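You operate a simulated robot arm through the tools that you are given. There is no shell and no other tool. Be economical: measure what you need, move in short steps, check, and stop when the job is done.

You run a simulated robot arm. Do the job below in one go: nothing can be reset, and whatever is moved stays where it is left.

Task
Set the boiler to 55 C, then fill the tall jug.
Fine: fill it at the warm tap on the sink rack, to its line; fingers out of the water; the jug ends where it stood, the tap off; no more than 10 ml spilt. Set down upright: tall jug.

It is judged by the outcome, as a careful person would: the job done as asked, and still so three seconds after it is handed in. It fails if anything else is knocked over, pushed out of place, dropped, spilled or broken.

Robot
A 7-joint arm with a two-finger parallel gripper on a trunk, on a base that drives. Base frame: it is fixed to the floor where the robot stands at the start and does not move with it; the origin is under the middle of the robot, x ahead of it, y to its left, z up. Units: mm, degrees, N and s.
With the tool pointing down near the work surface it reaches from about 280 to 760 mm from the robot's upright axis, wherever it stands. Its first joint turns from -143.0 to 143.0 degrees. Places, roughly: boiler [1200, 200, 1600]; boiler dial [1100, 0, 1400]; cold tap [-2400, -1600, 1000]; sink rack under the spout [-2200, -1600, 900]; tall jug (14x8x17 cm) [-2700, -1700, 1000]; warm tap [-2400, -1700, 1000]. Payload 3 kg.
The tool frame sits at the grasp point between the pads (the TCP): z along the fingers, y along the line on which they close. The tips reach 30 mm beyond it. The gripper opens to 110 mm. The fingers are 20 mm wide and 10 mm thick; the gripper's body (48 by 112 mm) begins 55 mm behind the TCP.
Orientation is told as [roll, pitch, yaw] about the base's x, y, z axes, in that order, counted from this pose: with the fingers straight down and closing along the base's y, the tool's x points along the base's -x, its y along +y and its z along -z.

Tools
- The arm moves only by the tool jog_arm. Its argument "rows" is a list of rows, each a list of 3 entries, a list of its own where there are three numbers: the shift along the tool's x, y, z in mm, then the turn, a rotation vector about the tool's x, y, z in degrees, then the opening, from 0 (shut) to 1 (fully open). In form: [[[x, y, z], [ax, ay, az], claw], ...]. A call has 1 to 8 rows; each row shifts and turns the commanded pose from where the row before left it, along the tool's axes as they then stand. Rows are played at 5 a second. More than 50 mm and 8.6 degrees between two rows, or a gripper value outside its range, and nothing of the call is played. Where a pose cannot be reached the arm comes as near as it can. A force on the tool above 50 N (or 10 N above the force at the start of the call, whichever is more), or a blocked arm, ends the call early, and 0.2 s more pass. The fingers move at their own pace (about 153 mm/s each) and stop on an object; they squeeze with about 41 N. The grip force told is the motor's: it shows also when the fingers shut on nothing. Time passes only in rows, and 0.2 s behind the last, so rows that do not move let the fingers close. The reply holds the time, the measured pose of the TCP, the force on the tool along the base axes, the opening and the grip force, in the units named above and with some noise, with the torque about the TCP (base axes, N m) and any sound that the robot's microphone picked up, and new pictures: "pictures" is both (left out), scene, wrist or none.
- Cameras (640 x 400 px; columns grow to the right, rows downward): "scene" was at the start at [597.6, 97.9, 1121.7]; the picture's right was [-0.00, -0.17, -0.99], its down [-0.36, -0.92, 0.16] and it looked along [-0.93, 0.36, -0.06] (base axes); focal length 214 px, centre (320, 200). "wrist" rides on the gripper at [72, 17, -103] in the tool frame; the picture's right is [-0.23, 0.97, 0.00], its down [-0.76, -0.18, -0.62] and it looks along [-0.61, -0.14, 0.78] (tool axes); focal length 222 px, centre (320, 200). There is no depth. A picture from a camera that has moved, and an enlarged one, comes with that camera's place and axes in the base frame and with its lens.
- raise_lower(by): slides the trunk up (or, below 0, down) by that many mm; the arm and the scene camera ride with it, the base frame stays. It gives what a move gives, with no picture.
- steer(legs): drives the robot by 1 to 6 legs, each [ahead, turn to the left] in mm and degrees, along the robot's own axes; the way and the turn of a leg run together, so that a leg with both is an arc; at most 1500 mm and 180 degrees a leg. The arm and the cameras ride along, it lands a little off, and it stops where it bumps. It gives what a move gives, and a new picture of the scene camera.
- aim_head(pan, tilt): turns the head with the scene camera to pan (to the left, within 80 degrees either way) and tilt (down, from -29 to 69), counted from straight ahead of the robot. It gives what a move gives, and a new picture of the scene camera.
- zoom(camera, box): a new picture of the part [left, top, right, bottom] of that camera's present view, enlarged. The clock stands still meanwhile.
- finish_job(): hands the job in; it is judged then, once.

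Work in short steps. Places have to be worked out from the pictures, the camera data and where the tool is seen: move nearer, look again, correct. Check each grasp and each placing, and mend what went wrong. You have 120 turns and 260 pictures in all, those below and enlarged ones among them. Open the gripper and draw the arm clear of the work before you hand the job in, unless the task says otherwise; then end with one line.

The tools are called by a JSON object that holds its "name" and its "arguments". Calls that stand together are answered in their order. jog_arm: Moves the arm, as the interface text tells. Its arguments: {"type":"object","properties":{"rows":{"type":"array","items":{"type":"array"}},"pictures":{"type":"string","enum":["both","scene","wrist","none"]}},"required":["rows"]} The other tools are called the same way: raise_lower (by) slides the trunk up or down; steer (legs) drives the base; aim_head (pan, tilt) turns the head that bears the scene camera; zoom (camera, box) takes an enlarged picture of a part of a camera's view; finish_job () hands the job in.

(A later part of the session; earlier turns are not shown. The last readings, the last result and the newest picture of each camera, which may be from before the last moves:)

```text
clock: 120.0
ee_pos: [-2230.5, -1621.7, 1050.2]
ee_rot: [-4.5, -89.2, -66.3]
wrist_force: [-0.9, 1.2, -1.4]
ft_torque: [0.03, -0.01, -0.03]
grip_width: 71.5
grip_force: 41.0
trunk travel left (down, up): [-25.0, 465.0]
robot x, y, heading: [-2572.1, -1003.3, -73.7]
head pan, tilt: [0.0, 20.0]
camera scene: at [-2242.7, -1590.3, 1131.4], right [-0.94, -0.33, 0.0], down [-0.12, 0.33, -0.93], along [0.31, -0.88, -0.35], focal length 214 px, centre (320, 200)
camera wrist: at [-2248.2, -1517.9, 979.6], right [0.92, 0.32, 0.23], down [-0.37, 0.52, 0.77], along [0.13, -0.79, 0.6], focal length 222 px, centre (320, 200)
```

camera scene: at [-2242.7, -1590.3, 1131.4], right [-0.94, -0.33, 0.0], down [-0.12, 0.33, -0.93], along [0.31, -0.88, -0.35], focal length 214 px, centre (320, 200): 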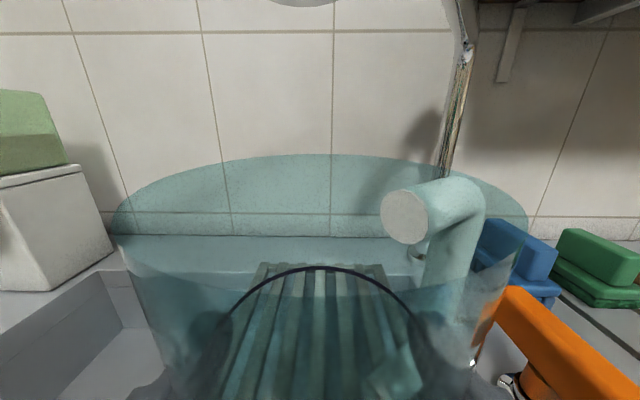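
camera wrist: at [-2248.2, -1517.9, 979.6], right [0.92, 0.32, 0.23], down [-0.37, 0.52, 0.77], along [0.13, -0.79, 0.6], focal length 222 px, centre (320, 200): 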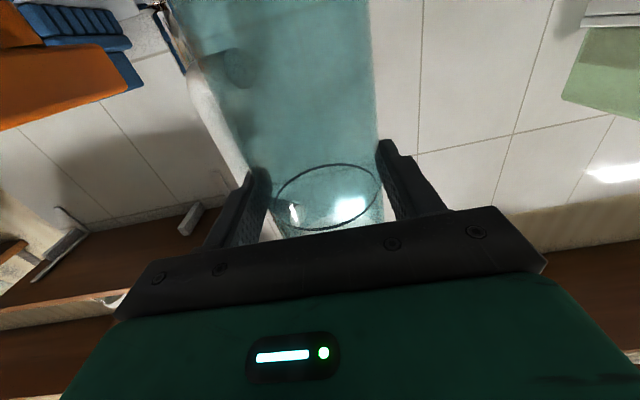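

The jug is centred under the spout. I lower it in small steps till contact.

{"name": "jog_arm", "arguments": {"rows": [[[16, 0, 0], [0, 0, 0], 0.5], [[4, 0, 0], [0, 0, 0], 0.5], [[4, 0, 0], [0, 0, 0], 0.5], [[4, 0, 0], [0, 0, 0], 0.5], [[0, 0, 0], [0, 0, 0], 0.5]], "pictures": "none"}}

```text
clock: 121.2
ee_pos: [-2230.7, -1622.9, 1021.8]
ee_rot: [-5.8, -89.2, -65.0]
wrist_force: [-0.3, 0.7, -1.3]
ft_torque: [0.03, -0.05, -0.04]
grip_width: 71.3
grip_force: 40.9
trunk travel left (down, up): [-25.0, 465.0]
robot x, y, heading: [-2572.1, -1004.3, -74.1]
head pan, tilt: [0.0, 20.0]
```

{"name": "jog_arm", "arguments": {"rows": [[[4, 0, 0], [0, 0, 0], 0.5], [[3, 0, 0], [0, 0, 0], 0.5], [[3, 0, 0], [0, 0, 0], 0.5], [[2, 0, 0], [0, 0, 0], 0.5], [[0, 0, 0], [0, 0, 0], 0.5]], "pictures": "none"}}

```text
clock: 122.5
ee_pos: [-2230.3, -1622.3, 1011.5]
ee_rot: [-2.3, -89.5, -68.3]
wrist_force: [-0.3, -6.3, 20.3]
ft_torque: [0.03, 0.14, -0.11]
grip_width: 71.2
grip_force: 41.2
trunk travel left (down, up): [-25.0, 465.0]
robot x, y, heading: [-2572.0, -1003.2, -74.6]
head pan, tilt: [0.0, 20.0]
```

Contact at TCP z≈1012 (20 N). I relieve 1 mm, open and back straight off.

{"name": "jog_arm", "arguments": {"rows": [[[-1, 0, 0], [0, 0, 0], 0.5], [[0, 0, 0], [0, 0, 0], 0.75], [[0, 0, 0], [0, 0, 0], 1], [[0, 0, -30], [0, 0, 0], 1], [[0, 0, -40], [0, 0, 0], 1], [[0, 0, -40], [0, 0, 0], 1], [[0, 0, 0], [0, 0, 0], 1]], "pictures": "scene"}}

```text
clock: 124.0
ee_pos: [-2266.2, -1517.3, 1011.0]
ee_rot: [-4.7, -89.2, -66.0]
wrist_force: [0.3, -0.4, 0.4]
ft_torque: [0.05, 0.01, 0.01]
grip_width: 110.0
grip_force: 0.1
trunk travel left (down, up): [-25.0, 465.0]
robot x, y, heading: [-2572.4, -1005.7, -73.9]
head pan, tilt: [0.0, 20.0]
camera scene: at [-2278.6, -1486.3, 1092.3], right [-0.94, -0.33, 0.0], down [-0.12, 0.33, -0.94], along [0.31, -0.88, -0.35], focal length 214 px, centre (320, 200)
```

scene: 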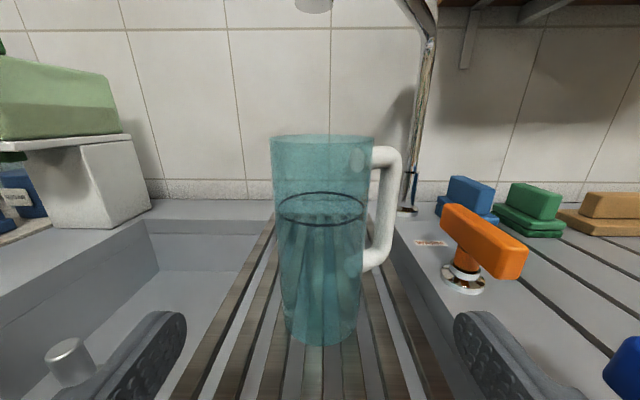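

The jug stands upright on the rack under the spout. Now I move to see the warm lever closely: up and to the right.

{"name": "jog_arm", "arguments": {"rows": [[[-40, 0, -20], [0, 0, 0], 1], [[-45, -20, 0], [3, 0, 0], 1], [[-20, -45, 0], [3, 0, 0], 1], [[0, -45, 0], [3, 0, 0], 1], [[0, -40, 0], [0, 0, 0], 1]], "pictures": "none"}}

{"name": "aim_head", "arguments": {"pan": 0, "tilt": 45}}

```text
clock: 125.2
ee_pos: [-2418.0, -1537.6, 1120.1]
ee_rot: [-17.4, -89.3, -62.3]
wrist_force: [0.2, -1.3, 0.3]
ft_torque: [0.0, -0.01, -0.01]
grip_width: 110.0
grip_force: 0.0
trunk travel left (down, up): [-25.0, 465.0]
robot x, y, heading: [-2570.1, -1002.1, -73.9]
head pan, tilt: [0.0, 20.0]
```

```text
clock: 126.1
ee_pos: [-2419.1, -1537.3, 1119.5]
ee_rot: [-14.6, -89.2, -65.0]
wrist_force: [0.1, 0.5, 0.5]
ft_torque: [-0.02, -0.02, -0.04]
grip_width: 109.8
grip_force: 0.1
trunk travel left (down, up): [-25.0, 465.0]
robot x, y, heading: [-2572.4, -1002.1, -73.8]
head pan, tilt: [0.0, 45.0]
camera scene: at [-2427.8, -1492.3, 1161.6], right [-0.98, -0.18, 0.0], down [-0.13, 0.7, -0.7], along [0.12, -0.69, -0.72], focal length 214 px, centre (320, 200)
```

scene: 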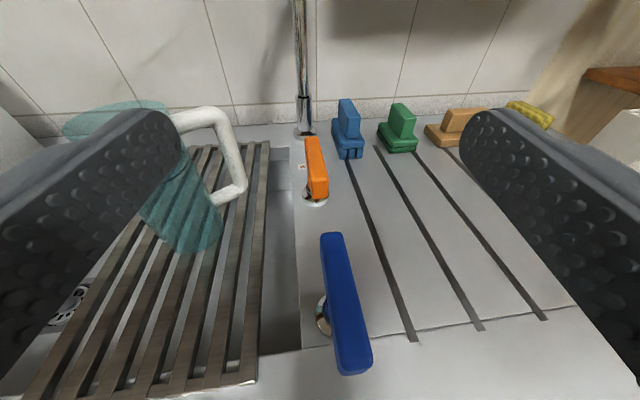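

The warm lever is a T-bar centred on its post, aligned front-to-back. To turn it with a vertical tool I roll 45 mm closer for reach.

{"name": "steer", "arguments": {"legs": [[45, 0]]}}

{"name": "zoom", "arguments": {"camera": "scene", "box": [230, 100, 410, 230]}}

```text
clock: 127.0
ee_pos: [-2406.4, -1581.3, 1119.0]
ee_rot: [-14.9, -89.3, -65.0]
wrist_force: [0.0, 0.6, -1.0]
ft_torque: [-0.03, 0.0, 0.03]
grip_width: 110.1
grip_force: 0.1
trunk travel left (down, up): [-25.0, 465.0]
robot x, y, heading: [-2561.2, -1048.5, -73.9]
head pan, tilt: [0.0, 45.0]
camera scene: at [-2415.3, -1536.2, 1161.6], right [-0.98, -0.18, 0.0], down [-0.13, 0.7, -0.7], along [0.12, -0.69, -0.72], focal length 214 px, centre (320, 200)
```

scene: 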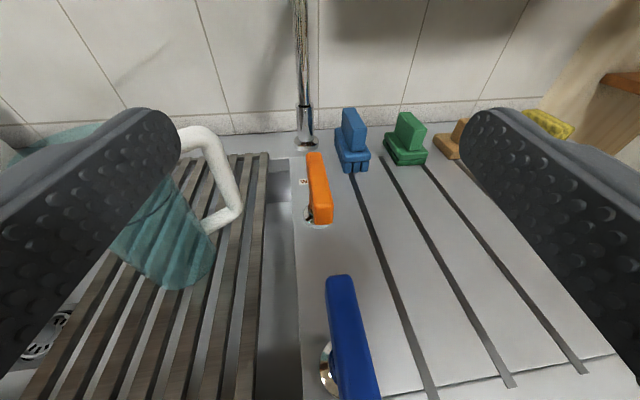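

```text
3.08 times, centred on (320, 165) of scene
camera zoom: at [-2415.3, -1536.2, 1161.6], right [-0.98, -0.18, 0.0], down [-0.13, 0.7, -0.7], along [0.12, -0.69, -0.72], focal length 660 px, centre (320, 308)
```

zoom: 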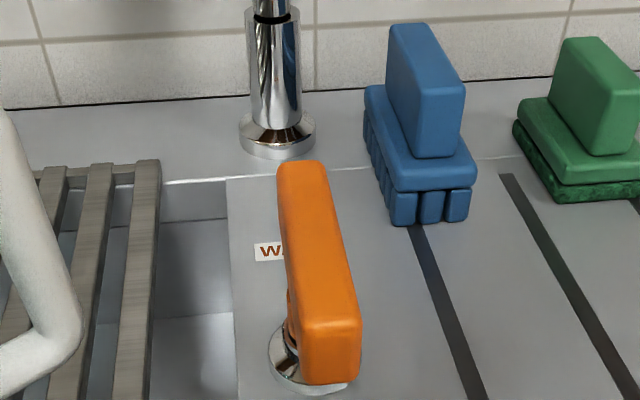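

Lever centre ≈ (-2372.5,-1761), bar top z≈970, length ≈109 mm. I raise the trunk and pitch the tool down again.

{"name": "raise_lower", "arguments": {"by": 260}}

{"name": "jog_arm", "arguments": {"rows": [[[20, 0, 0], [0, 8.5, 0], 1], [[25, 0, 0], [0, 8.5, 0], 1], [[25, 0, 0], [0, 8.5, 0], 1], [[25, 0, 5], [0, 8.5, 0], 1], [[20, 0, 15], [0, 8.5, 0], 1], [[15, 0, 25], [0, 8.5, 0], 1], [[10, 0, 30], [0, 8.5, 0], 1], [[10, 0, 35], [0, 8.5, 0], 1]], "pictures": "none"}}

{"name": "jog_arm", "arguments": {"rows": [[[0, 0, 40], [0, 8.5, 0], 1], [[0, 0, 40], [0, 8.5, 0], 1], [[0, 0, 0], [0, 4.2, 0], 1], [[0, 0, 0], [0, 0, 0], 1]], "pictures": "both"}}

```text
clock: 129.7
ee_pos: [-2405.8, -1581.0, 1379.5]
ee_rot: [-14.8, -89.1, -64.9]
wrist_force: [0.0, -0.5, 0.5]
ft_torque: [0.0, 0.0, -0.01]
grip_width: 110.1
grip_force: 0.1
trunk travel left (down, up): [-285.0, 205.0]
robot x, y, heading: [-2557.7, -1042.7, -74.2]
head pan, tilt: [0.0, 45.0]
```

```text
clock: 131.5
ee_pos: [-2403.6, -1591.1, 1168.7]
ee_rot: [-0.2, -21.1, -79.7]
wrist_force: [1.0, 0.6, 0.0]
ft_torque: [-0.03, -0.02, 0.01]
grip_width: 109.9
grip_force: 0.0
trunk travel left (down, up): [-285.0, 205.0]
robot x, y, heading: [-2563.4, -1046.1, -74.1]
head pan, tilt: [0.0, 45.0]
```

```text
clock: 132.5
ee_pos: [-2401.6, -1614.4, 1093.4]
ee_rot: [-0.2, 0.1, -79.8]
wrist_force: [-0.4, 0.2, -0.4]
ft_torque: [-0.01, 0.03, -0.02]
grip_width: 110.0
grip_force: 0.0
trunk travel left (down, up): [-285.0, 205.0]
robot x, y, heading: [-2558.0, -1051.4, -73.8]
head pan, tilt: [0.0, 45.0]
camera scene: at [-2394.8, -1654.4, 1143.8], right [-0.98, -0.18, 0.0], down [-0.12, 0.7, 0.71], along [-0.13, 0.7, -0.71], focal length 214 px, centre (320, 200)
camera wrist: at [-2396.5, -1539.5, 1195.9], right [1.0, -0.05, 0.0], down [-0.04, -0.78, 0.62], along [-0.03, -0.62, -0.78], focal length 222 px, centre (320, 200)
```

scene: 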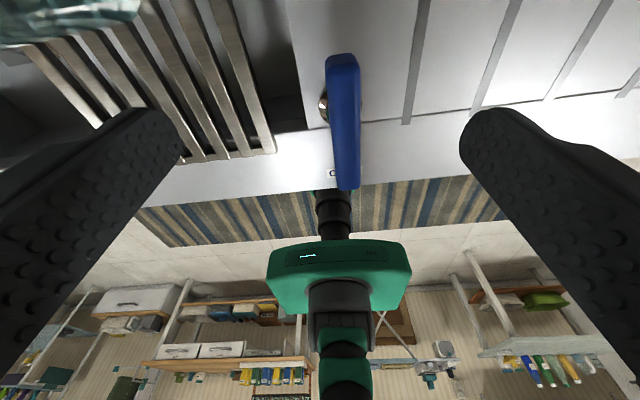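
wrist: 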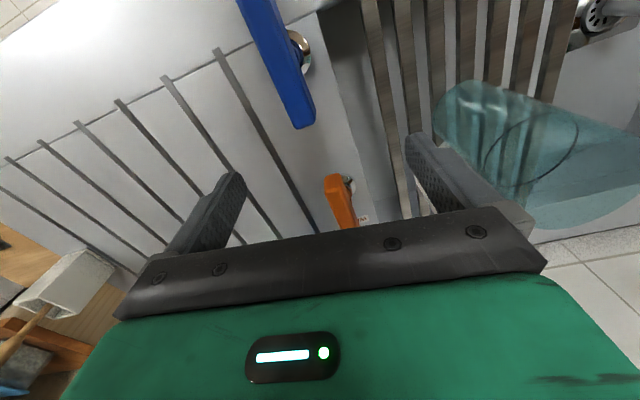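

{"name": "jog_arm", "arguments": {"rows": [[[-37, 0, 18], [0, 0, 0], 0.6], [[-37, 1, 18], [0, 0, 0], 0.5], [[-37, 1, 18], [0, 0, 0], 0.5], [[-38, 0, 18], [0, 0, -6.8], 0.5], [[0, 0, 0], [0, 0, 0], 0.5]], "pictures": "both"}}

```text
clock: 133.7
ee_pos: [-2369.9, -1761.5, 1020.7]
ee_rot: [-0.2, 0.1, -72.9]
wrist_force: [0.6, 0.3, -0.4]
ft_torque: [0.03, 0.02, 0.02]
grip_width: 54.9
grip_force: 0.0
trunk travel left (down, up): [-285.0, 205.0]
robot x, y, heading: [-2558.2, -1050.8, -74.1]
head pan, tilt: [0.0, 45.0]
camera scene: at [-2359.9, -1801.3, 1071.7], right [-0.96, -0.29, 0.0], down [-0.21, 0.68, 0.71], along [-0.21, 0.68, -0.71], focal length 214 px, centre (320, 200)
camera wrist: at [-2375.0, -1687.6, 1123.8], right [1.0, 0.07, 0.0], down [0.06, -0.78, 0.62], along [0.04, -0.62, -0.78], focal length 222 px, centre (320, 200)
```

scene: 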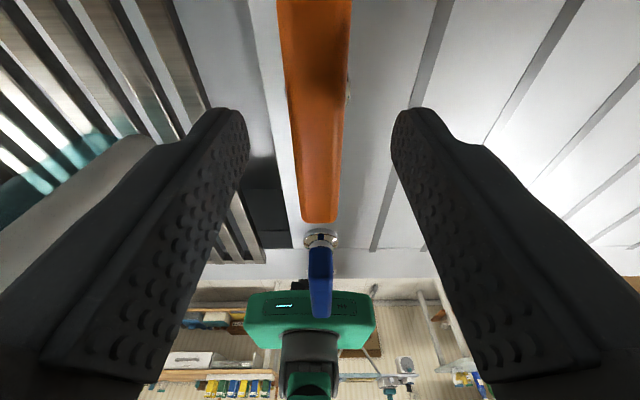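
wrist: 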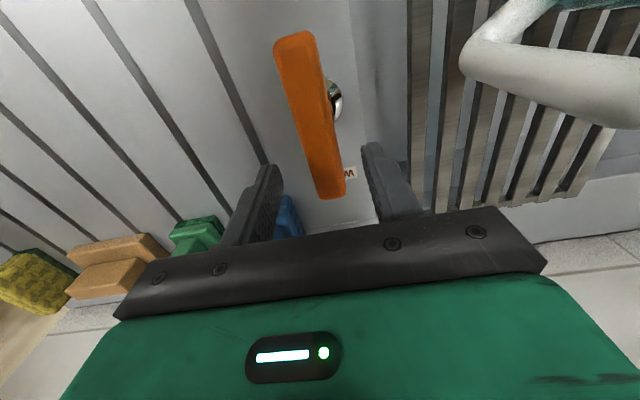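

The lever centre lies 11 mm toward the robot from the TCP. I shift, descend 68 mm straddling the bar.

{"name": "jog_arm", "arguments": {"rows": [[[11, 1, 0], [0, 0, 0], 0.5], [[0, 0, 30], [0, 0, 0], 0.5], [[0, 0, 25], [0, 0, 0], 0.5], [[0, 0, 13], [0, 0, 0], 0.5], [[0, 0, 0], [0, 0, 0], 0.5]], "pictures": "wrist"}}

```text
clock: 134.9
ee_pos: [-2375.1, -1752.4, 953.0]
ee_rot: [-0.1, 0.0, -72.9]
wrist_force: [-1.3, -0.5, -0.3]
ft_torque: [0.0, 0.0, 0.0]
grip_width: 55.1
grip_force: 0.2
trunk travel left (down, up): [-285.0, 205.0]
robot x, y, heading: [-2562.2, -1045.7, -73.9]
head pan, tilt: [0.0, 45.0]
camera wrist: at [-2379.3, -1676.9, 1055.6], right [1.0, 0.07, 0.0], down [0.06, -0.78, 0.62], along [0.04, -0.62, -0.78], focal length 222 px, centre (320, 200)
```

wrist: 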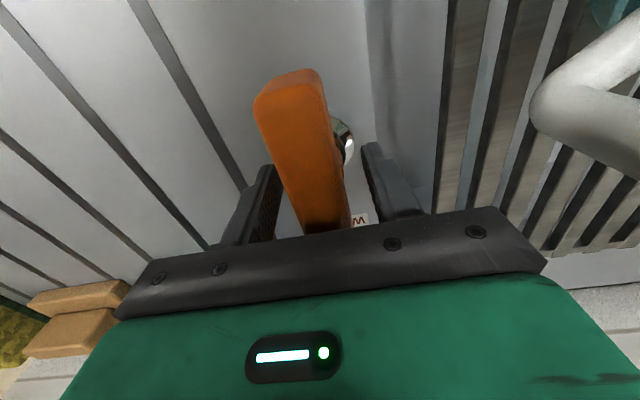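

The bar is between the fingers and the post is centred. I close on it.

{"name": "jog_arm", "arguments": {"rows": [[[0, 0, 0], [0, 0, 0], 0.35], [[0, 0, 0], [0, 0, 0], 0.2], [[0, 0, 0], [0, 0, 0], 0.15], [[0, 0, 0], [0, 0, 0], 0.15]], "pictures": "none"}}

{"name": "aim_head", "arguments": {"pan": 60, "tilt": 0}}

```text
clock: 135.9
ee_pos: [-2373.3, -1749.7, 953.2]
ee_rot: [-0.2, 0.0, -72.9]
wrist_force: [15.8, 5.1, -0.6]
ft_torque: [0.13, -0.75, -0.06]
grip_width: 25.7
grip_force: 45.3
trunk travel left (down, up): [-285.0, 205.0]
robot x, y, heading: [-2559.6, -1047.4, -74.0]
head pan, tilt: [0.0, 45.0]
```

```text
clock: 137.2
ee_pos: [-2373.0, -1750.7, 952.2]
ee_rot: [-0.1, 0.0, -72.9]
wrist_force: [24.3, 8.0, -1.9]
ft_torque: [0.23, -0.58, -0.06]
grip_width: 25.5
grip_force: 45.2
trunk travel left (down, up): [-285.0, 205.0]
robot x, y, heading: [-2559.8, -1053.0, -73.7]
head pan, tilt: [60.0, 0.0]
camera scene: at [-2266.7, -1834.8, 1039.4], right [-0.48, -0.15, -0.86], down [-0.29, 0.96, 0.0], along [0.83, 0.25, -0.5], focal length 214 px, centre (320, 200)
```

scene: 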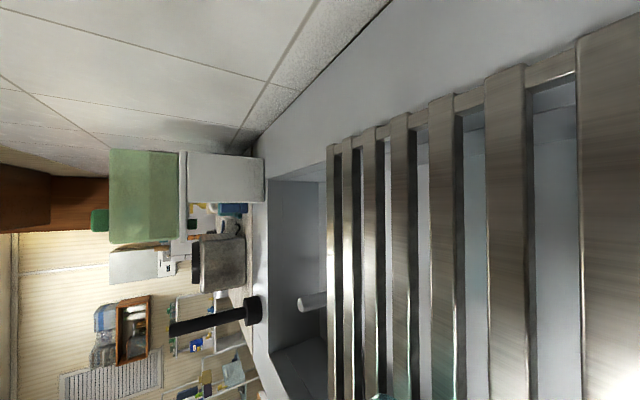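

{"name": "aim_head", "arguments": {"pan": 60, "tilt": 45}}

```text
clock: 138.3
ee_pos: [-2374.3, -1749.6, 951.9]
ee_rot: [-0.2, 0.1, -73.0]
wrist_force: [26.2, 8.5, -2.6]
ft_torque: [0.19, -0.72, -0.05]
grip_width: 25.7
grip_force: 45.0
trunk travel left (down, up): [-285.0, 205.0]
robot x, y, heading: [-2561.4, -1047.5, -74.0]
head pan, tilt: [60.0, 45.0]
camera scene: at [-2294.7, -1769.3, 1043.9], right [-0.48, -0.15, -0.86], down [-0.79, 0.5, 0.36], along [0.38, 0.85, -0.36], focal length 214 px, centre (320, 200)
```

scene: 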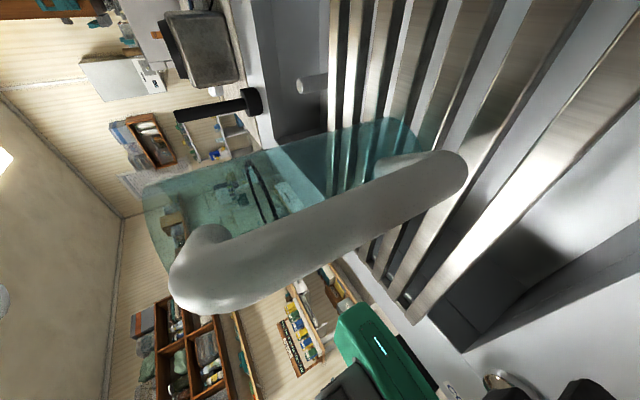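

Good view of the jug. I relieve the side force and try a 12° counter-clockwise turn.

{"name": "jog_arm", "arguments": {"rows": [[[0, 1.5, 0], [0, 0, 0], 0.15], [[0, 0, 0], [0, 0, -6], 0.15], [[0, 0, 0], [0, 0, -6], 0.15]], "pictures": "scene"}}

```text
clock: 139.1
ee_pos: [-2372.4, -1750.6, 951.9]
ee_rot: [-0.2, 0.0, -60.9]
wrist_force: [22.3, 7.0, -2.2]
ft_torque: [-0.73, -1.02, -0.09]
grip_width: 25.6
grip_force: 44.9
trunk travel left (down, up): [-285.0, 205.0]
robot x, y, heading: [-2562.9, -1047.2, -74.1]
head pan, tilt: [60.0, 45.0]
camera scene: at [-2292.3, -1752.1, 1043.9], right [-0.44, -0.25, -0.86], down [-0.88, 0.32, 0.36], along [0.19, 0.92, -0.36], focal length 214 px, centre (320, 200)
```

scene: 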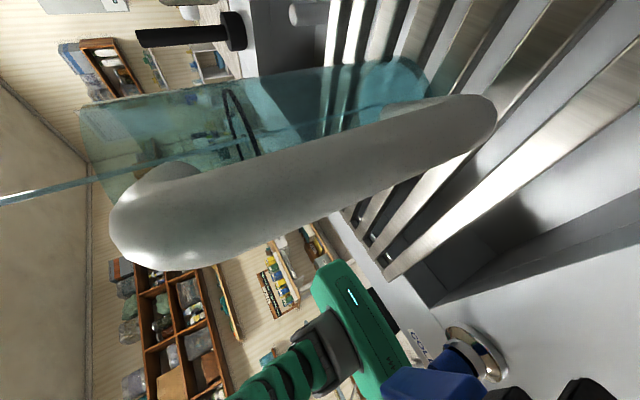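

Water runs: counter-clockwise opens. I wait a little and watch the rate.

{"name": "jog_arm", "arguments": {"rows": [[[0, 0, 0], [0, 0, 0], 0.15], [[0, 0, 0], [0, 0, 0], 0.15], [[0, 0, 0], [0, 0, 0], 0.15], [[0, 0, 0], [0, 0, 0], 0.15], [[0, 0, 0], [0, 0, 0], 0.15], [[0, 0, 0], [0, 0, 0], 0.15], [[0, 0, 0], [0, 0, 0], 0.15], [[0, 0, 0], [0, 0, 0], 0.15]], "pictures": "scene"}}

```text
clock: 140.9
ee_pos: [-2372.7, -1750.7, 952.0]
ee_rot: [-0.2, 0.0, -60.9]
wrist_force: [24.2, 4.1, 1.9]
ft_torque: [0.16, -0.64, -0.1]
grip_width: 25.6
grip_force: 45.0
trunk travel left (down, up): [-285.0, 205.0]
robot x, y, heading: [-2559.1, -1050.1, -73.9]
head pan, tilt: [60.0, 45.0]
camera scene: at [-2292.3, -1752.2, 1043.9], right [-0.44, -0.24, -0.86], down [-0.88, 0.32, 0.36], along [0.19, 0.92, -0.36], focal length 214 px, centre (320, 200)
```

scene: 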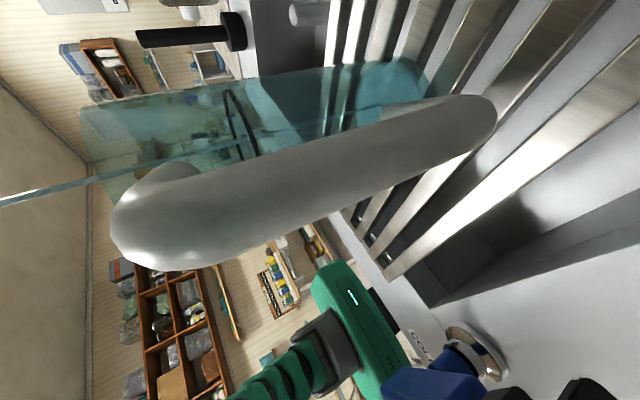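

{"name": "zoom", "arguments": {"camera": "scene", "box": [60, 50, 460, 220]}}

```text
1.60 times, centred on (260, 135) of scene
camera zoom: at [-2292.3, -1752.2, 1043.9], right [-0.44, -0.24, -0.86], down [-0.88, 0.32, 0.36], along [0.19, 0.92, -0.36], focal length 343 px, centre (416, 304)
```

zoom: 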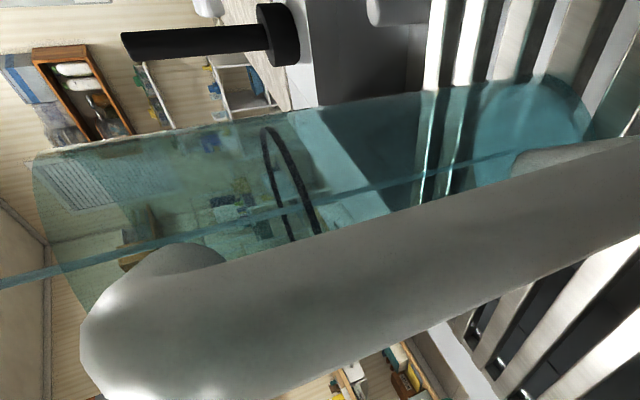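

Slow stream, clean into the jug. I wait about 5 s more and compare the level.

{"name": "jog_arm", "arguments": {"rows": [[[0, 0, 0], [0, 0, 0], 0.15], [[0, 0, 0], [0, 0, 0], 0.15], [[0, 0, 0], [0, 0, 0], 0.15], [[0, 0, 0], [0, 0, 0], 0.15], [[0, 0, 0], [0, 0, 0], 0.15], [[0, 0, 0], [0, 0, 0], 0.15], [[0, 0, 0], [0, 0, 0], 0.15], [[0, 0, 0], [0, 0, 0], 0.15]], "pictures": "none"}}

{"name": "jog_arm", "arguments": {"rows": [[[0, 0, 0], [0, 0, 0], 0.15], [[0, 0, 0], [0, 0, 0], 0.15], [[0, 0, 0], [0, 0, 0], 0.15], [[0, 0, 0], [0, 0, 0], 0.15], [[0, 0, 0], [0, 0, 0], 0.15], [[0, 0, 0], [0, 0, 0], 0.15], [[0, 0, 0], [0, 0, 0], 0.15], [[0, 0, 0], [0, 0, 0], 0.15]], "pictures": "none"}}

{"name": "zoom", "arguments": {"camera": "scene", "box": [60, 50, 460, 220]}}

```text
clock: 142.7
ee_pos: [-2372.1, -1750.7, 952.6]
ee_rot: [-0.2, 0.1, -60.8]
wrist_force: [23.8, 4.3, 4.0]
ft_torque: [0.2, -0.69, -0.09]
grip_width: 25.6
grip_force: 44.9
trunk travel left (down, up): [-285.0, 205.0]
robot x, y, heading: [-2558.1, -1045.1, -73.8]
head pan, tilt: [60.0, 45.0]
```

```text
clock: 144.5
ee_pos: [-2372.3, -1750.3, 951.1]
ee_rot: [-0.2, 0.0, -60.9]
wrist_force: [25.1, 3.2, 3.9]
ft_torque: [0.2, -0.71, -0.1]
grip_width: 25.5
grip_force: 44.8
trunk travel left (down, up): [-285.0, 205.0]
robot x, y, heading: [-2563.0, -1049.5, -74.1]
head pan, tilt: [60.0, 45.0]
```

```text
1.60 times, centred on (260, 135) of scene
camera zoom: at [-2292.3, -1752.2, 1043.9], right [-0.44, -0.24, -0.86], down [-0.88, 0.32, 0.36], along [0.19, 0.92, -0.36], focal length 343 px, centre (416, 304)
```

zoom: 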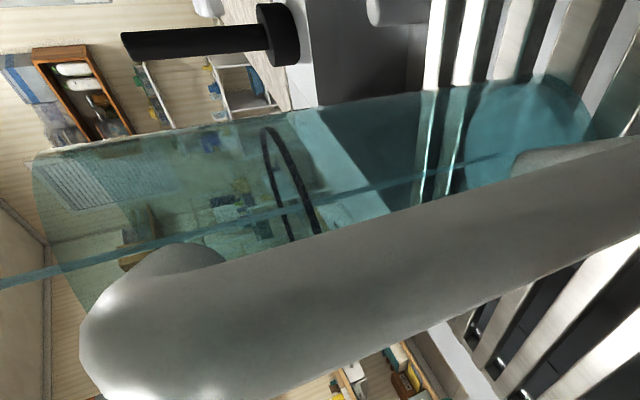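

The flow is slow. I pan the head inward, open the lever further to about 30°, release it and rise to a viewing pose.

{"name": "aim_head", "arguments": {"pan": 0, "tilt": 45}}

{"name": "jog_arm", "arguments": {"rows": [[[0, 0, 0], [0, 0, -6], 0.15], [[0, 0, 0], [0, 0, -6], 0.15], [[0, 0, 0], [0, 0, -6], 0.15], [[0, 0, 0], [0, 0, 0], 0.15], [[0, 0, 0], [0, 0, 0], 0.5], [[0, 0, -35], [0, 0, 0], 0.5], [[0, 0, -35], [0, 0, 0], 0.5]], "pictures": "wrist"}}

```text
clock: 145.8
ee_pos: [-2371.8, -1750.2, 952.2]
ee_rot: [-0.2, 0.1, -60.8]
wrist_force: [23.5, 3.1, 3.1]
ft_torque: [0.26, -0.66, -0.08]
grip_width: 25.8
grip_force: 45.3
trunk travel left (down, up): [-285.0, 205.0]
robot x, y, heading: [-2560.0, -1049.0, -73.9]
head pan, tilt: [0.0, 45.0]
camera scene: at [-2353.9, -1786.4, 1003.5], right [-0.87, -0.49, 0.0], down [-0.34, 0.62, 0.71], along [-0.35, 0.62, -0.71], focal length 214 px, centre (320, 200)
```

scene: 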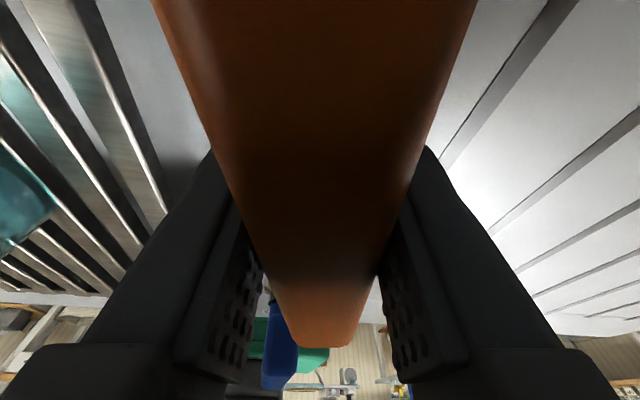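

```text
clock: 147.4
ee_pos: [-2374.0, -1750.3, 1023.8]
ee_rot: [-0.2, 0.1, -43.0]
wrist_force: [-0.2, -0.3, 0.1]
ft_torque: [0.03, -0.02, -0.04]
grip_width: 54.9
grip_force: 0.0
trunk travel left (down, up): [-285.0, 205.0]
robot x, y, heading: [-2558.1, -1049.1, -73.9]
head pan, tilt: [0.0, 45.0]
camera wrist: at [-2415.6, -1688.5, 1126.7], right [0.83, 0.56, 0.0], down [0.44, -0.65, 0.62], along [0.34, -0.52, -0.78], focal length 222 px, centre (320, 200)
```

wrist: 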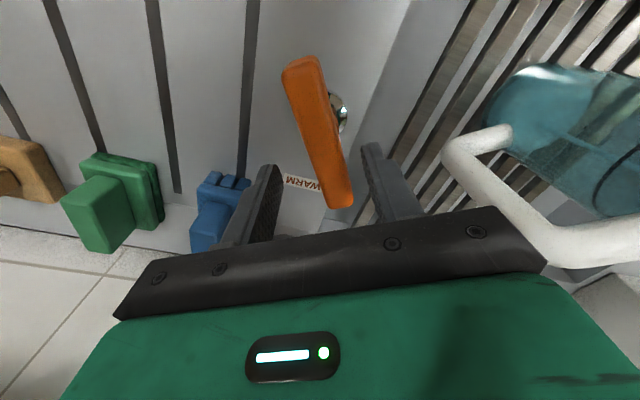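

The lever is at 30° and I stay aligned above it. I pan the head to watch the jug.

{"name": "aim_head", "arguments": {"pan": 45, "tilt": 45}}

```text
clock: 148.6
ee_pos: [-2374.6, -1749.8, 1022.4]
ee_rot: [-0.3, 0.1, -42.9]
wrist_force: [-0.3, 0.2, 0.4]
ft_torque: [0.02, 0.01, -0.01]
grip_width: 55.1
grip_force: 0.1
trunk travel left (down, up): [-285.0, 205.0]
robot x, y, heading: [-2562.5, -1043.0, -73.9]
head pan, tilt: [45.0, 45.0]
camera scene: at [-2307.3, -1736.7, 1097.5], right [-0.48, -0.52, -0.7], down [-0.86, 0.12, 0.5], along [-0.18, 0.85, -0.5], focal length 214 px, centre (320, 200)
```

scene: 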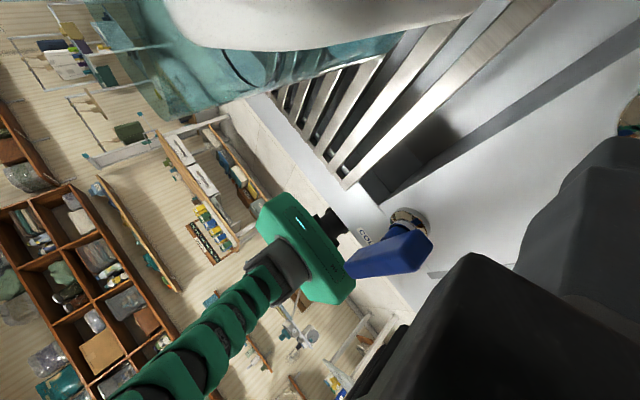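

{"name": "jog_arm", "arguments": {"rows": [[[0, 0, 0], [0, 0, 8], 0.5], [[0, 0, 0], [0, 0, 8], 0.5], [[0, 0, 0], [0, 0, 8], 0.5], [[0, 0, 0], [0, 0, 8], 0.5]], "pictures": "scene"}}

```text
clock: 149.6
ee_pos: [-2373.6, -1750.0, 1022.3]
ee_rot: [-0.2, -0.1, -75.1]
wrist_force: [-0.7, -0.2, 0.1]
ft_torque: [-0.03, 0.01, -0.04]
grip_width: 55.3
grip_force: 0.1
trunk travel left (down, up): [-285.0, 205.0]
robot x, y, heading: [-2558.5, -1046.0, -74.0]
head pan, tilt: [45.0, 45.0]
camera scene: at [-2308.1, -1774.7, 1097.0], right [-0.69, -0.18, -0.7], down [-0.66, 0.55, 0.5], along [0.3, 0.81, -0.5], focal length 214 px, centre (320, 200)
```

scene: 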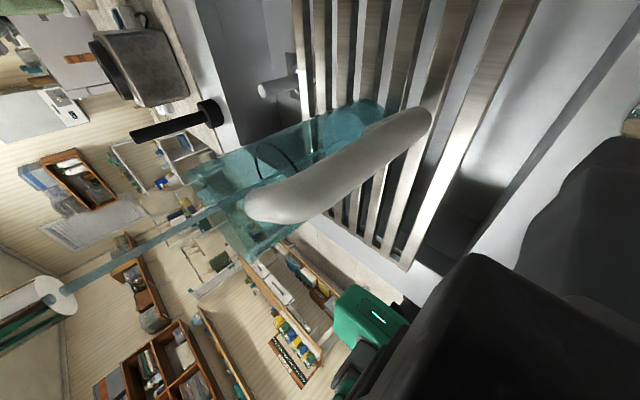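

{"name": "zoom", "arguments": {"camera": "scene", "box": [170, 90, 430, 265]}}

```text
2.29 times, centred on (300, 178) of scene
camera zoom: at [-2308.1, -1774.7, 1097.0], right [-0.69, -0.18, -0.7], down [-0.66, 0.55, 0.5], along [0.3, 0.81, -0.5], focal length 490 px, centre (366, 251)
```

zoom: 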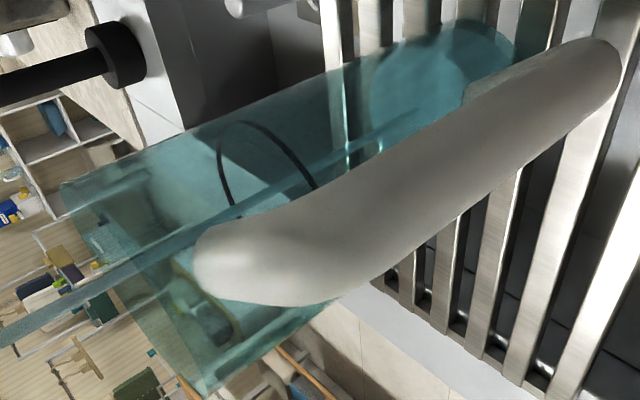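

The water surface is now visible, roughly a third of the way to the line. I wait and re-measure.

{"name": "jog_arm", "arguments": {"rows": [[[0, 0, 0], [0, 0, 0], 0.5], [[0, 0, 0], [0, 0, 0], 0.5], [[0, 0, 0], [0, 0, 0], 0.5], [[0, 0, 0], [0, 0, 0], 0.5], [[0, 0, 0], [0, 0, 0], 0.5], [[0, 0, 0], [0, 0, 0], 0.5], [[0, 0, 0], [0, 0, 0], 0.5], [[0, 0, 0], [0, 0, 0], 0.5]], "pictures": "none"}}

{"name": "zoom", "arguments": {"camera": "scene", "box": [170, 90, 430, 265]}}

```text
clock: 151.3
ee_pos: [-2372.3, -1750.5, 1022.5]
ee_rot: [-0.2, 0.0, -74.9]
wrist_force: [0.0, 0.1, 0.6]
ft_torque: [-0.01, -0.02, 0.04]
grip_width: 54.8
grip_force: 0.0
trunk travel left (down, up): [-285.0, 205.0]
robot x, y, heading: [-2557.9, -1044.8, -73.9]
head pan, tilt: [45.0, 45.0]
```

```text
2.29 times, centred on (300, 178) of scene
camera zoom: at [-2308.3, -1774.7, 1097.1], right [-0.69, -0.18, -0.7], down [-0.67, 0.55, 0.5], along [0.3, 0.81, -0.5], focal length 490 px, centre (366, 251)
```

zoom: 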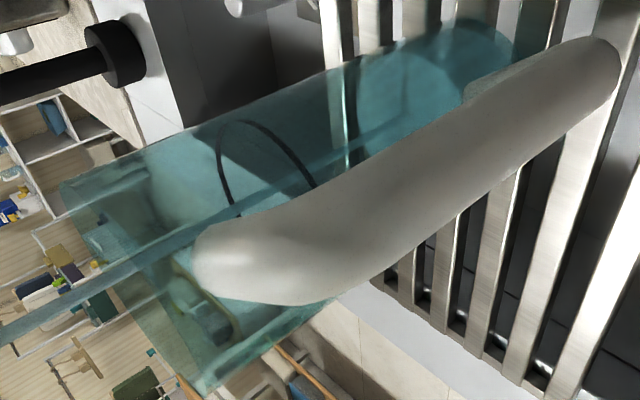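

It rises about 7 px/s with ~150 px to go. I wait around 8 s.

{"name": "jog_arm", "arguments": {"rows": [[[0, 0, 0], [0, 0, 0], 0.5], [[0, 0, 0], [0, 0, 0], 0.5], [[0, 0, 0], [0, 0, 0], 0.5], [[0, 0, 0], [0, 0, 0], 0.5], [[0, 0, 0], [0, 0, 0], 0.5], [[0, 0, 0], [0, 0, 0], 0.5], [[0, 0, 0], [0, 0, 0], 0.5], [[0, 0, 0], [0, 0, 0], 0.5]], "pictures": "none"}}

{"name": "jog_arm", "arguments": {"rows": [[[0, 0, 0], [0, 0, 0], 0.5], [[0, 0, 0], [0, 0, 0], 0.5], [[0, 0, 0], [0, 0, 0], 0.5], [[0, 0, 0], [0, 0, 0], 0.5], [[0, 0, 0], [0, 0, 0], 0.5], [[0, 0, 0], [0, 0, 0], 0.5], [[0, 0, 0], [0, 0, 0], 0.5], [[0, 0, 0], [0, 0, 0], 0.5]], "pictures": "none"}}

{"name": "jog_arm", "arguments": {"rows": [[[0, 0, 0], [0, 0, 0], 0.5], [[0, 0, 0], [0, 0, 0], 0.5], [[0, 0, 0], [0, 0, 0], 0.5], [[0, 0, 0], [0, 0, 0], 0.5], [[0, 0, 0], [0, 0, 0], 0.5], [[0, 0, 0], [0, 0, 0], 0.5], [[0, 0, 0], [0, 0, 0], 0.5], [[0, 0, 0], [0, 0, 0], 0.5]], "pictures": "none"}}

{"name": "zoom", "arguments": {"camera": "scene", "box": [170, 90, 430, 265]}}

```text
clock: 153.2
ee_pos: [-2373.3, -1750.6, 1022.1]
ee_rot: [-0.3, 0.0, -74.9]
wrist_force: [-0.8, 0.0, -0.5]
ft_torque: [0.01, -0.03, -0.02]
grip_width: 55.1
grip_force: 0.1
trunk travel left (down, up): [-285.0, 205.0]
robot x, y, heading: [-2555.9, -1047.0, -73.9]
head pan, tilt: [45.0, 45.0]
```

```text
clock: 154.9
ee_pos: [-2372.7, -1750.3, 1021.8]
ee_rot: [-0.2, 0.0, -74.9]
wrist_force: [0.1, -0.5, -0.2]
ft_torque: [-0.02, -0.01, -0.01]
grip_width: 55.2
grip_force: 0.0
trunk travel left (down, up): [-285.0, 205.0]
robot x, y, heading: [-2561.5, -1047.2, -74.0]
head pan, tilt: [45.0, 45.0]
```

```text
clock: 156.8
ee_pos: [-2373.5, -1750.1, 1023.0]
ee_rot: [-0.2, -0.1, -74.9]
wrist_force: [-0.2, -0.1, -0.4]
ft_torque: [0.04, 0.0, 0.02]
grip_width: 55.1
grip_force: 0.1
trunk travel left (down, up): [-285.0, 205.0]
robot x, y, heading: [-2559.4, -1047.2, -74.0]
head pan, tilt: [45.0, 45.0]
```

```text
2.29 times, centred on (300, 178) of scene
camera zoom: at [-2308.3, -1774.7, 1097.2], right [-0.69, -0.18, -0.7], down [-0.67, 0.55, 0.5], along [0.3, 0.81, -0.5], focal length 490 px, centre (366, 251)
```

zoom: 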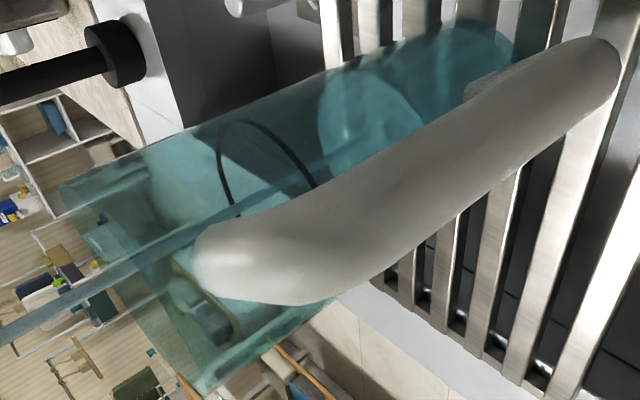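

Level is about 100 px short, rising ~8 px/s. I wait ~5.4 s more, check, then close.

{"name": "jog_arm", "arguments": {"rows": [[[0, 0, 0], [0, 0, 0], 0.5], [[0, 0, 0], [0, 0, 0], 0.5], [[0, 0, 0], [0, 0, 0], 0.5], [[0, 0, 0], [0, 0, 0], 0.5], [[0, 0, 0], [0, 0, 0], 0.5], [[0, 0, 0], [0, 0, 0], 0.5], [[0, 0, 0], [0, 0, 0], 0.5], [[0, 0, 0], [0, 0, 0], 0.5]], "pictures": "none"}}

{"name": "jog_arm", "arguments": {"rows": [[[0, 0, 0], [0, 0, 0], 0.5], [[0, 0, 0], [0, 0, 0], 0.5], [[0, 0, 0], [0, 0, 0], 0.5], [[0, 0, 0], [0, 0, 0], 0.5], [[0, 0, 0], [0, 0, 0], 0.5], [[0, 0, 0], [0, 0, 0], 0.5], [[0, 0, 0], [0, 0, 0], 0.5], [[0, 0, 0], [0, 0, 0], 0.5]], "pictures": "none"}}

{"name": "jog_arm", "arguments": {"rows": [[[0, 0, 0], [0, 0, 0], 0.5], [[0, 0, 0], [0, 0, 0], 0.5], [[0, 0, 0], [0, 0, 0], 0.5], [[0, 0, 0], [0, 0, 0], 0.5], [[0, 0, 0], [0, 0, 0], 0.5]], "pictures": "none"}}

{"name": "zoom", "arguments": {"camera": "scene", "box": [170, 90, 430, 265]}}

```text
clock: 158.6
ee_pos: [-2374.0, -1749.9, 1022.8]
ee_rot: [-0.2, 0.1, -74.8]
wrist_force: [0.0, 0.5, 0.7]
ft_torque: [-0.01, -0.01, 0.01]
grip_width: 55.2
grip_force: 0.2
trunk travel left (down, up): [-285.0, 205.0]
robot x, y, heading: [-2560.3, -1045.0, -73.9]
head pan, tilt: [45.0, 45.0]
```

```text
clock: 160.3
ee_pos: [-2373.6, -1749.8, 1021.8]
ee_rot: [-0.2, 0.0, -74.8]
wrist_force: [0.0, -0.3, -0.2]
ft_torque: [0.01, -0.03, 0.0]
grip_width: 55.1
grip_force: 0.0
trunk travel left (down, up): [-285.0, 205.0]
robot x, y, heading: [-2558.5, -1048.1, -74.0]
head pan, tilt: [45.0, 45.0]
```

```text
clock: 161.6
ee_pos: [-2373.5, -1749.6, 1022.8]
ee_rot: [-0.2, 0.0, -74.9]
wrist_force: [0.3, 0.3, -0.7]
ft_torque: [0.03, 0.04, 0.01]
grip_width: 54.7
grip_force: 0.0
trunk travel left (down, up): [-285.0, 205.0]
robot x, y, heading: [-2554.5, -1050.5, -73.6]
head pan, tilt: [45.0, 45.0]
```

```text
2.29 times, centred on (300, 178) of scene
camera zoom: at [-2308.3, -1774.6, 1097.0], right [-0.69, -0.18, -0.7], down [-0.66, 0.55, 0.5], along [0.3, 0.81, -0.5], focal length 490 px, centre (366, 251)
```

zoom: 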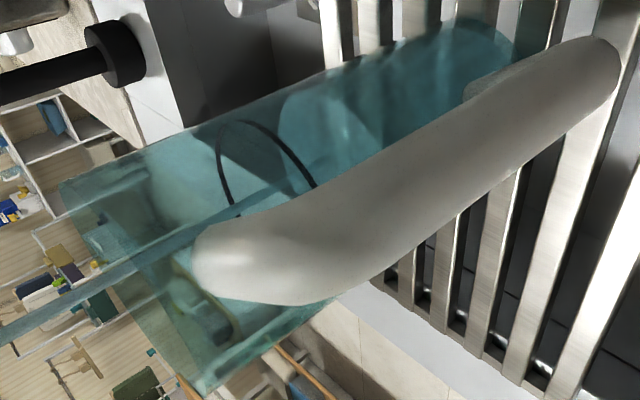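

About 61 px to go (~7 s). I now start the closing sequence, timed to end slightly short of the line.

{"name": "aim_head", "arguments": {"pan": 0, "tilt": 45}}

{"name": "jog_arm", "arguments": {"rows": [[[0, 0, 0], [0, 0, 0], 0.5], [[0, 0, 0], [0, 0, 0], 0.5], [[0, 0, 0], [0, 0, 0], 0.5], [[0, 0, 0], [0, 0, 0], 0.5], [[0, 0, 0], [0, 0, -8], 0.5], [[0, 0, 0], [0, 0, -8], 0.5], [[0, 0, 0], [0, 0, -8], 0.5], [[0, 0, 0], [0, 0, -8], 0.5]], "pictures": "none"}}

{"name": "jog_arm", "arguments": {"rows": [[[0, 1, 35], [0, 0, 0], 0.5], [[0, 0, 35], [0, 0, 0], 0.5], [[0, 0, 0], [0, 0, 0], 0.3], [[0, 0, 0], [0, 0, 0], 0.15], [[0, 0, 0], [0, 0, 7.7], 0.15], [[0, 0, 0], [0, 0, 7.7], 0.15], [[0, 0, 0], [0, 0, 7.7], 0.15], [[0, 0, 0], [0, 0, 7.7], 0.15]], "pictures": "none"}}

{"name": "aim_head", "arguments": {"pan": 60, "tilt": 45}}

```text
clock: 162.7
ee_pos: [-2374.6, -1749.0, 1023.5]
ee_rot: [-0.2, 0.0, -75.0]
wrist_force: [0.1, 0.7, 0.2]
ft_torque: [-0.02, 0.02, -0.03]
grip_width: 55.0
grip_force: 0.1
trunk travel left (down, up): [-285.0, 205.0]
robot x, y, heading: [-2554.8, -1047.7, -73.9]
head pan, tilt: [0.0, 45.0]
camera scene: at [-2363.8, -1789.6, 1073.5], right [-0.97, -0.26, 0.0], down [-0.18, 0.68, 0.71], along [-0.19, 0.68, -0.71], focal length 214 px, centre (320, 200)
```

scene: 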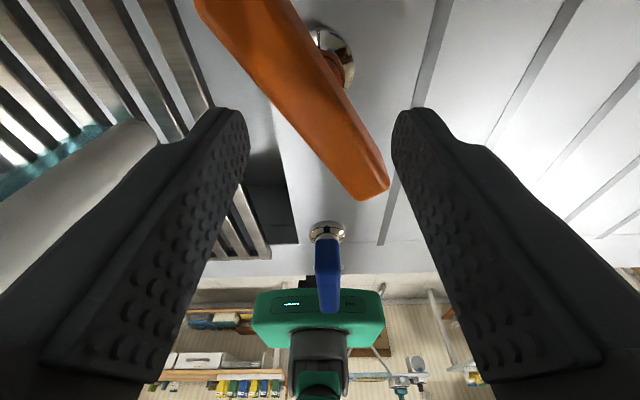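

```text
clock: 164.5
ee_pos: [-2373.0, -1750.9, 1021.1]
ee_rot: [-0.3, 0.1, -42.9]
wrist_force: [-0.6, -0.3, -0.2]
ft_torque: [-0.01, 0.01, -0.02]
grip_width: 54.9
grip_force: 0.0
trunk travel left (down, up): [-285.0, 205.0]
robot x, y, heading: [-2557.0, -1048.8, -73.8]
head pan, tilt: [0.0, 45.0]
```

```text
clock: 166.3
ee_pos: [-2373.7, -1749.2, 952.0]
ee_rot: [-0.2, 0.0, -73.8]
wrist_force: [-4.8, 4.3, 1.9]
ft_torque: [1.3, 0.12, -0.01]
grip_width: 25.4
grip_force: 44.6
trunk travel left (down, up): [-285.0, 205.0]
robot x, y, heading: [-2561.5, -1047.4, -74.1]
head pan, tilt: [0.0, 45.0]
```

```text
clock: 167.6
ee_pos: [-2372.9, -1748.9, 951.9]
ee_rot: [-0.2, 0.0, -73.7]
wrist_force: [-6.3, 6.8, -0.9]
ft_torque: [0.07, -0.1, 0.02]
grip_width: 25.7
grip_force: 45.2
trunk travel left (down, up): [-285.0, 205.0]
robot x, y, heading: [-2557.9, -1047.6, -73.6]
head pan, tilt: [60.0, 45.0]
camera scene: at [-2295.5, -1768.9, 1043.7], right [-0.48, -0.14, -0.86], down [-0.78, 0.51, 0.36], along [0.39, 0.85, -0.36], focal length 214 px, centre (320, 200)
```

scene: 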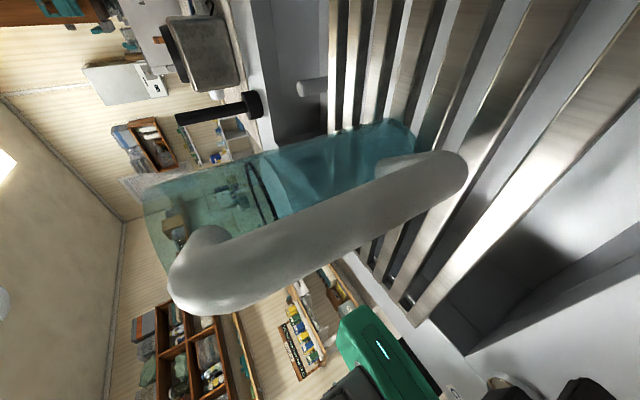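

The tap is off (no stream). I zoom to compare the level with the line.

{"name": "zoom", "arguments": {"camera": "scene", "box": [190, 110, 350, 230]}}

```text
3.33 times, centred on (270, 170) of scene
camera zoom: at [-2295.5, -1768.9, 1043.7], right [-0.48, -0.14, -0.86], down [-0.78, 0.51, 0.36], along [0.39, 0.85, -0.36], focal length 715 px, centre (487, 300)
```

zoom: 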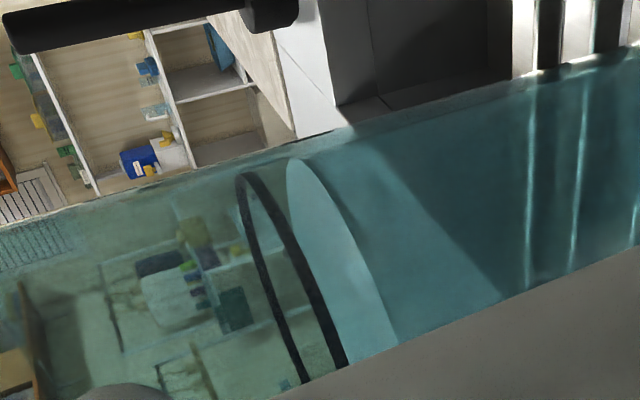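

About 10 mm short of the line. I reopen to 12° (slow trickle) while holding the lever and watching.

{"name": "jog_arm", "arguments": {"rows": [[[0, 0, 0], [0, 0, -6], 0.15], [[0, 0, 0], [0, 0, -6], 0.15], [[0, 0, 0], [0, 0, 0], 0.15], [[0, 0, 0], [0, 0, 0], 0.15], [[0, 0, 0], [0, 0, 0], 0.15], [[0, 0, 0], [0, 0, 0], 0.15], [[0, 0, 0], [0, 0, 0], 0.15], [[0, 0, 0], [0, 0, 0], 0.15]], "pictures": "none"}}

{"name": "jog_arm", "arguments": {"rows": [[[0, 0, 0], [0, 0, 0], 0.15], [[0, 0, 0], [0, 0, 0], 0.15], [[0, 0, 0], [0, 0, 0], 0.15], [[0, 0, 0], [0, 0, 0], 0.15], [[0, 0, 0], [0, 0, 0], 0.15], [[0, 0, 0], [0, 0, 0], 0.15]], "pictures": "none"}}

{"name": "zoom", "arguments": {"camera": "scene", "box": [120, 60, 320, 210]}}

```text
clock: 169.4
ee_pos: [-2372.1, -1749.1, 952.7]
ee_rot: [-0.2, -0.2, -61.7]
wrist_force: [2.7, 2.1, 2.2]
ft_torque: [0.12, -0.34, -0.04]
grip_width: 25.9
grip_force: 45.1
trunk travel left (down, up): [-285.0, 205.0]
robot x, y, heading: [-2560.1, -1047.8, -74.0]
head pan, tilt: [60.0, 45.0]
```

```text
clock: 170.8
ee_pos: [-2373.0, -1748.7, 952.2]
ee_rot: [-0.3, 0.0, -61.7]
wrist_force: [5.9, 2.5, 4.5]
ft_torque: [0.25, -0.28, 0.0]
grip_width: 25.5
grip_force: 45.2
trunk travel left (down, up): [-285.0, 205.0]
robot x, y, heading: [-2559.3, -1051.0, -73.9]
head pan, tilt: [60.0, 45.0]
```

```text
2.67 times, centred on (220, 135) of scene
camera zoom: at [-2293.1, -1752.0, 1043.7], right [-0.44, -0.24, -0.86], down [-0.87, 0.33, 0.36], along [0.2, 0.91, -0.36], focal length 572 px, centre (587, 373)
```

zoom: 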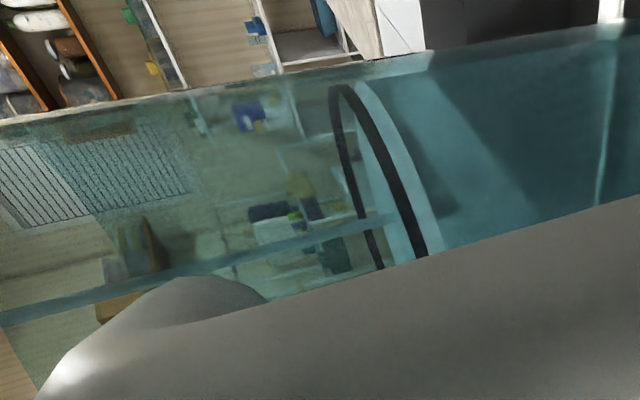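

About 5 mm to go at ~1.5 mm/s. I wait 2 s and check.

{"name": "jog_arm", "arguments": {"rows": [[[0, 0, 0], [0, 0, 0], 0.15], [[0, 0, 0], [0, 0, 0], 0.15], [[0, 0, 0], [0, 0, 0], 0.15], [[0, 0, 0], [0, 0, 0], 0.15], [[0, 0, 0], [0, 0, 0], 0.15], [[0, 0, 0], [0, 0, 0], 0.15], [[0, 0, 0], [0, 0, 0], 0.15], [[0, 0, 0], [0, 0, 0], 0.15]], "pictures": "none"}}

{"name": "zoom", "arguments": {"camera": "scene", "box": [120, 60, 320, 210]}}

```text
clock: 172.6
ee_pos: [-2372.8, -1747.3, 951.4]
ee_rot: [-0.3, 0.0, -61.7]
wrist_force: [5.5, 1.7, 5.1]
ft_torque: [0.1, -0.38, -0.01]
grip_width: 25.6
grip_force: 45.0
trunk travel left (down, up): [-285.0, 205.0]
robot x, y, heading: [-2561.3, -1047.4, -74.1]
head pan, tilt: [60.0, 45.0]
```

```text
2.67 times, centred on (220, 135) of scene
camera zoom: at [-2293.0, -1752.0, 1043.7], right [-0.44, -0.24, -0.86], down [-0.87, 0.33, 0.36], along [0.2, 0.91, -0.36], focal length 572 px, centre (587, 373)
```

zoom: 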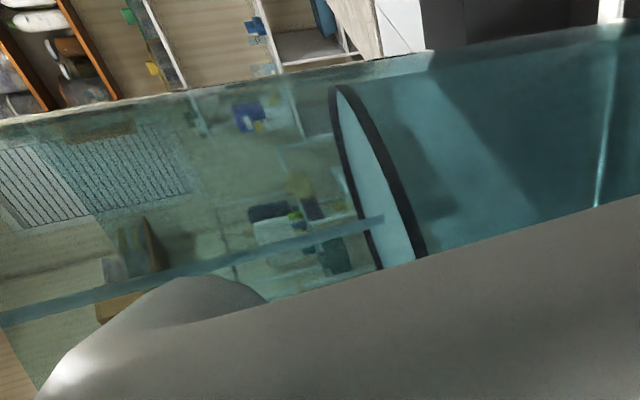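

The surface is right at the ring. I close the tap now.

{"name": "jog_arm", "arguments": {"rows": [[[0, 0, 0], [0, 0, 6.5], 0.15], [[0, 0, 0], [0, 0, 6], 0.15], [[0, 0, 0], [0, 0, 0], 0.15], [[0, 0, 0], [0, 0, 0], 0.15]], "pictures": "scene"}}

{"name": "zoom", "arguments": {"camera": "scene", "box": [190, 110, 350, 230]}}

```text
clock: 173.6
ee_pos: [-2373.1, -1749.6, 951.8]
ee_rot: [-0.1, 0.0, -74.2]
wrist_force: [-2.7, 1.7, 2.0]
ft_torque: [0.17, -0.08, -0.03]
grip_width: 25.8
grip_force: 44.8
trunk travel left (down, up): [-285.0, 205.0]
robot x, y, heading: [-2555.7, -1049.1, -74.1]
head pan, tilt: [60.0, 45.0]
camera scene: at [-2295.6, -1769.7, 1043.7], right [-0.48, -0.14, -0.86], down [-0.78, 0.52, 0.36], along [0.4, 0.85, -0.36], focal length 214 px, centre (320, 200)
```

scene: 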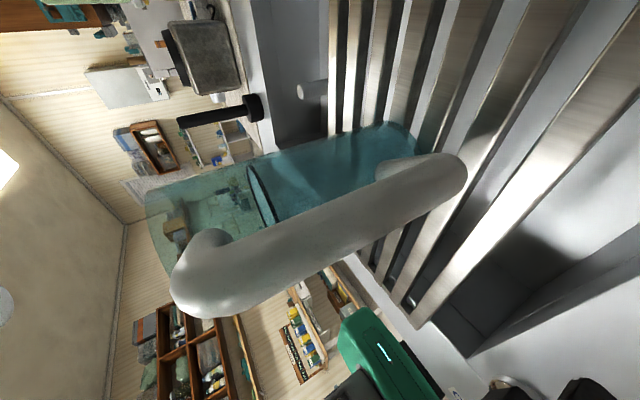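

```text
3.33 times, centred on (270, 170) of scene
camera zoom: at [-2295.6, -1769.7, 1043.7], right [-0.48, -0.14, -0.86], down [-0.78, 0.52, 0.36], along [0.4, 0.85, -0.36], focal length 715 px, centre (487, 300)
```

zoom: 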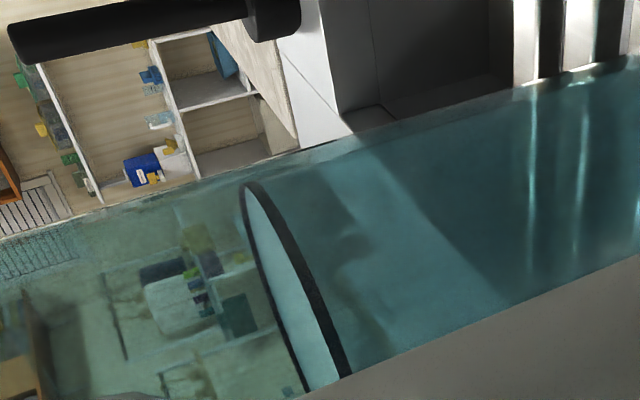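

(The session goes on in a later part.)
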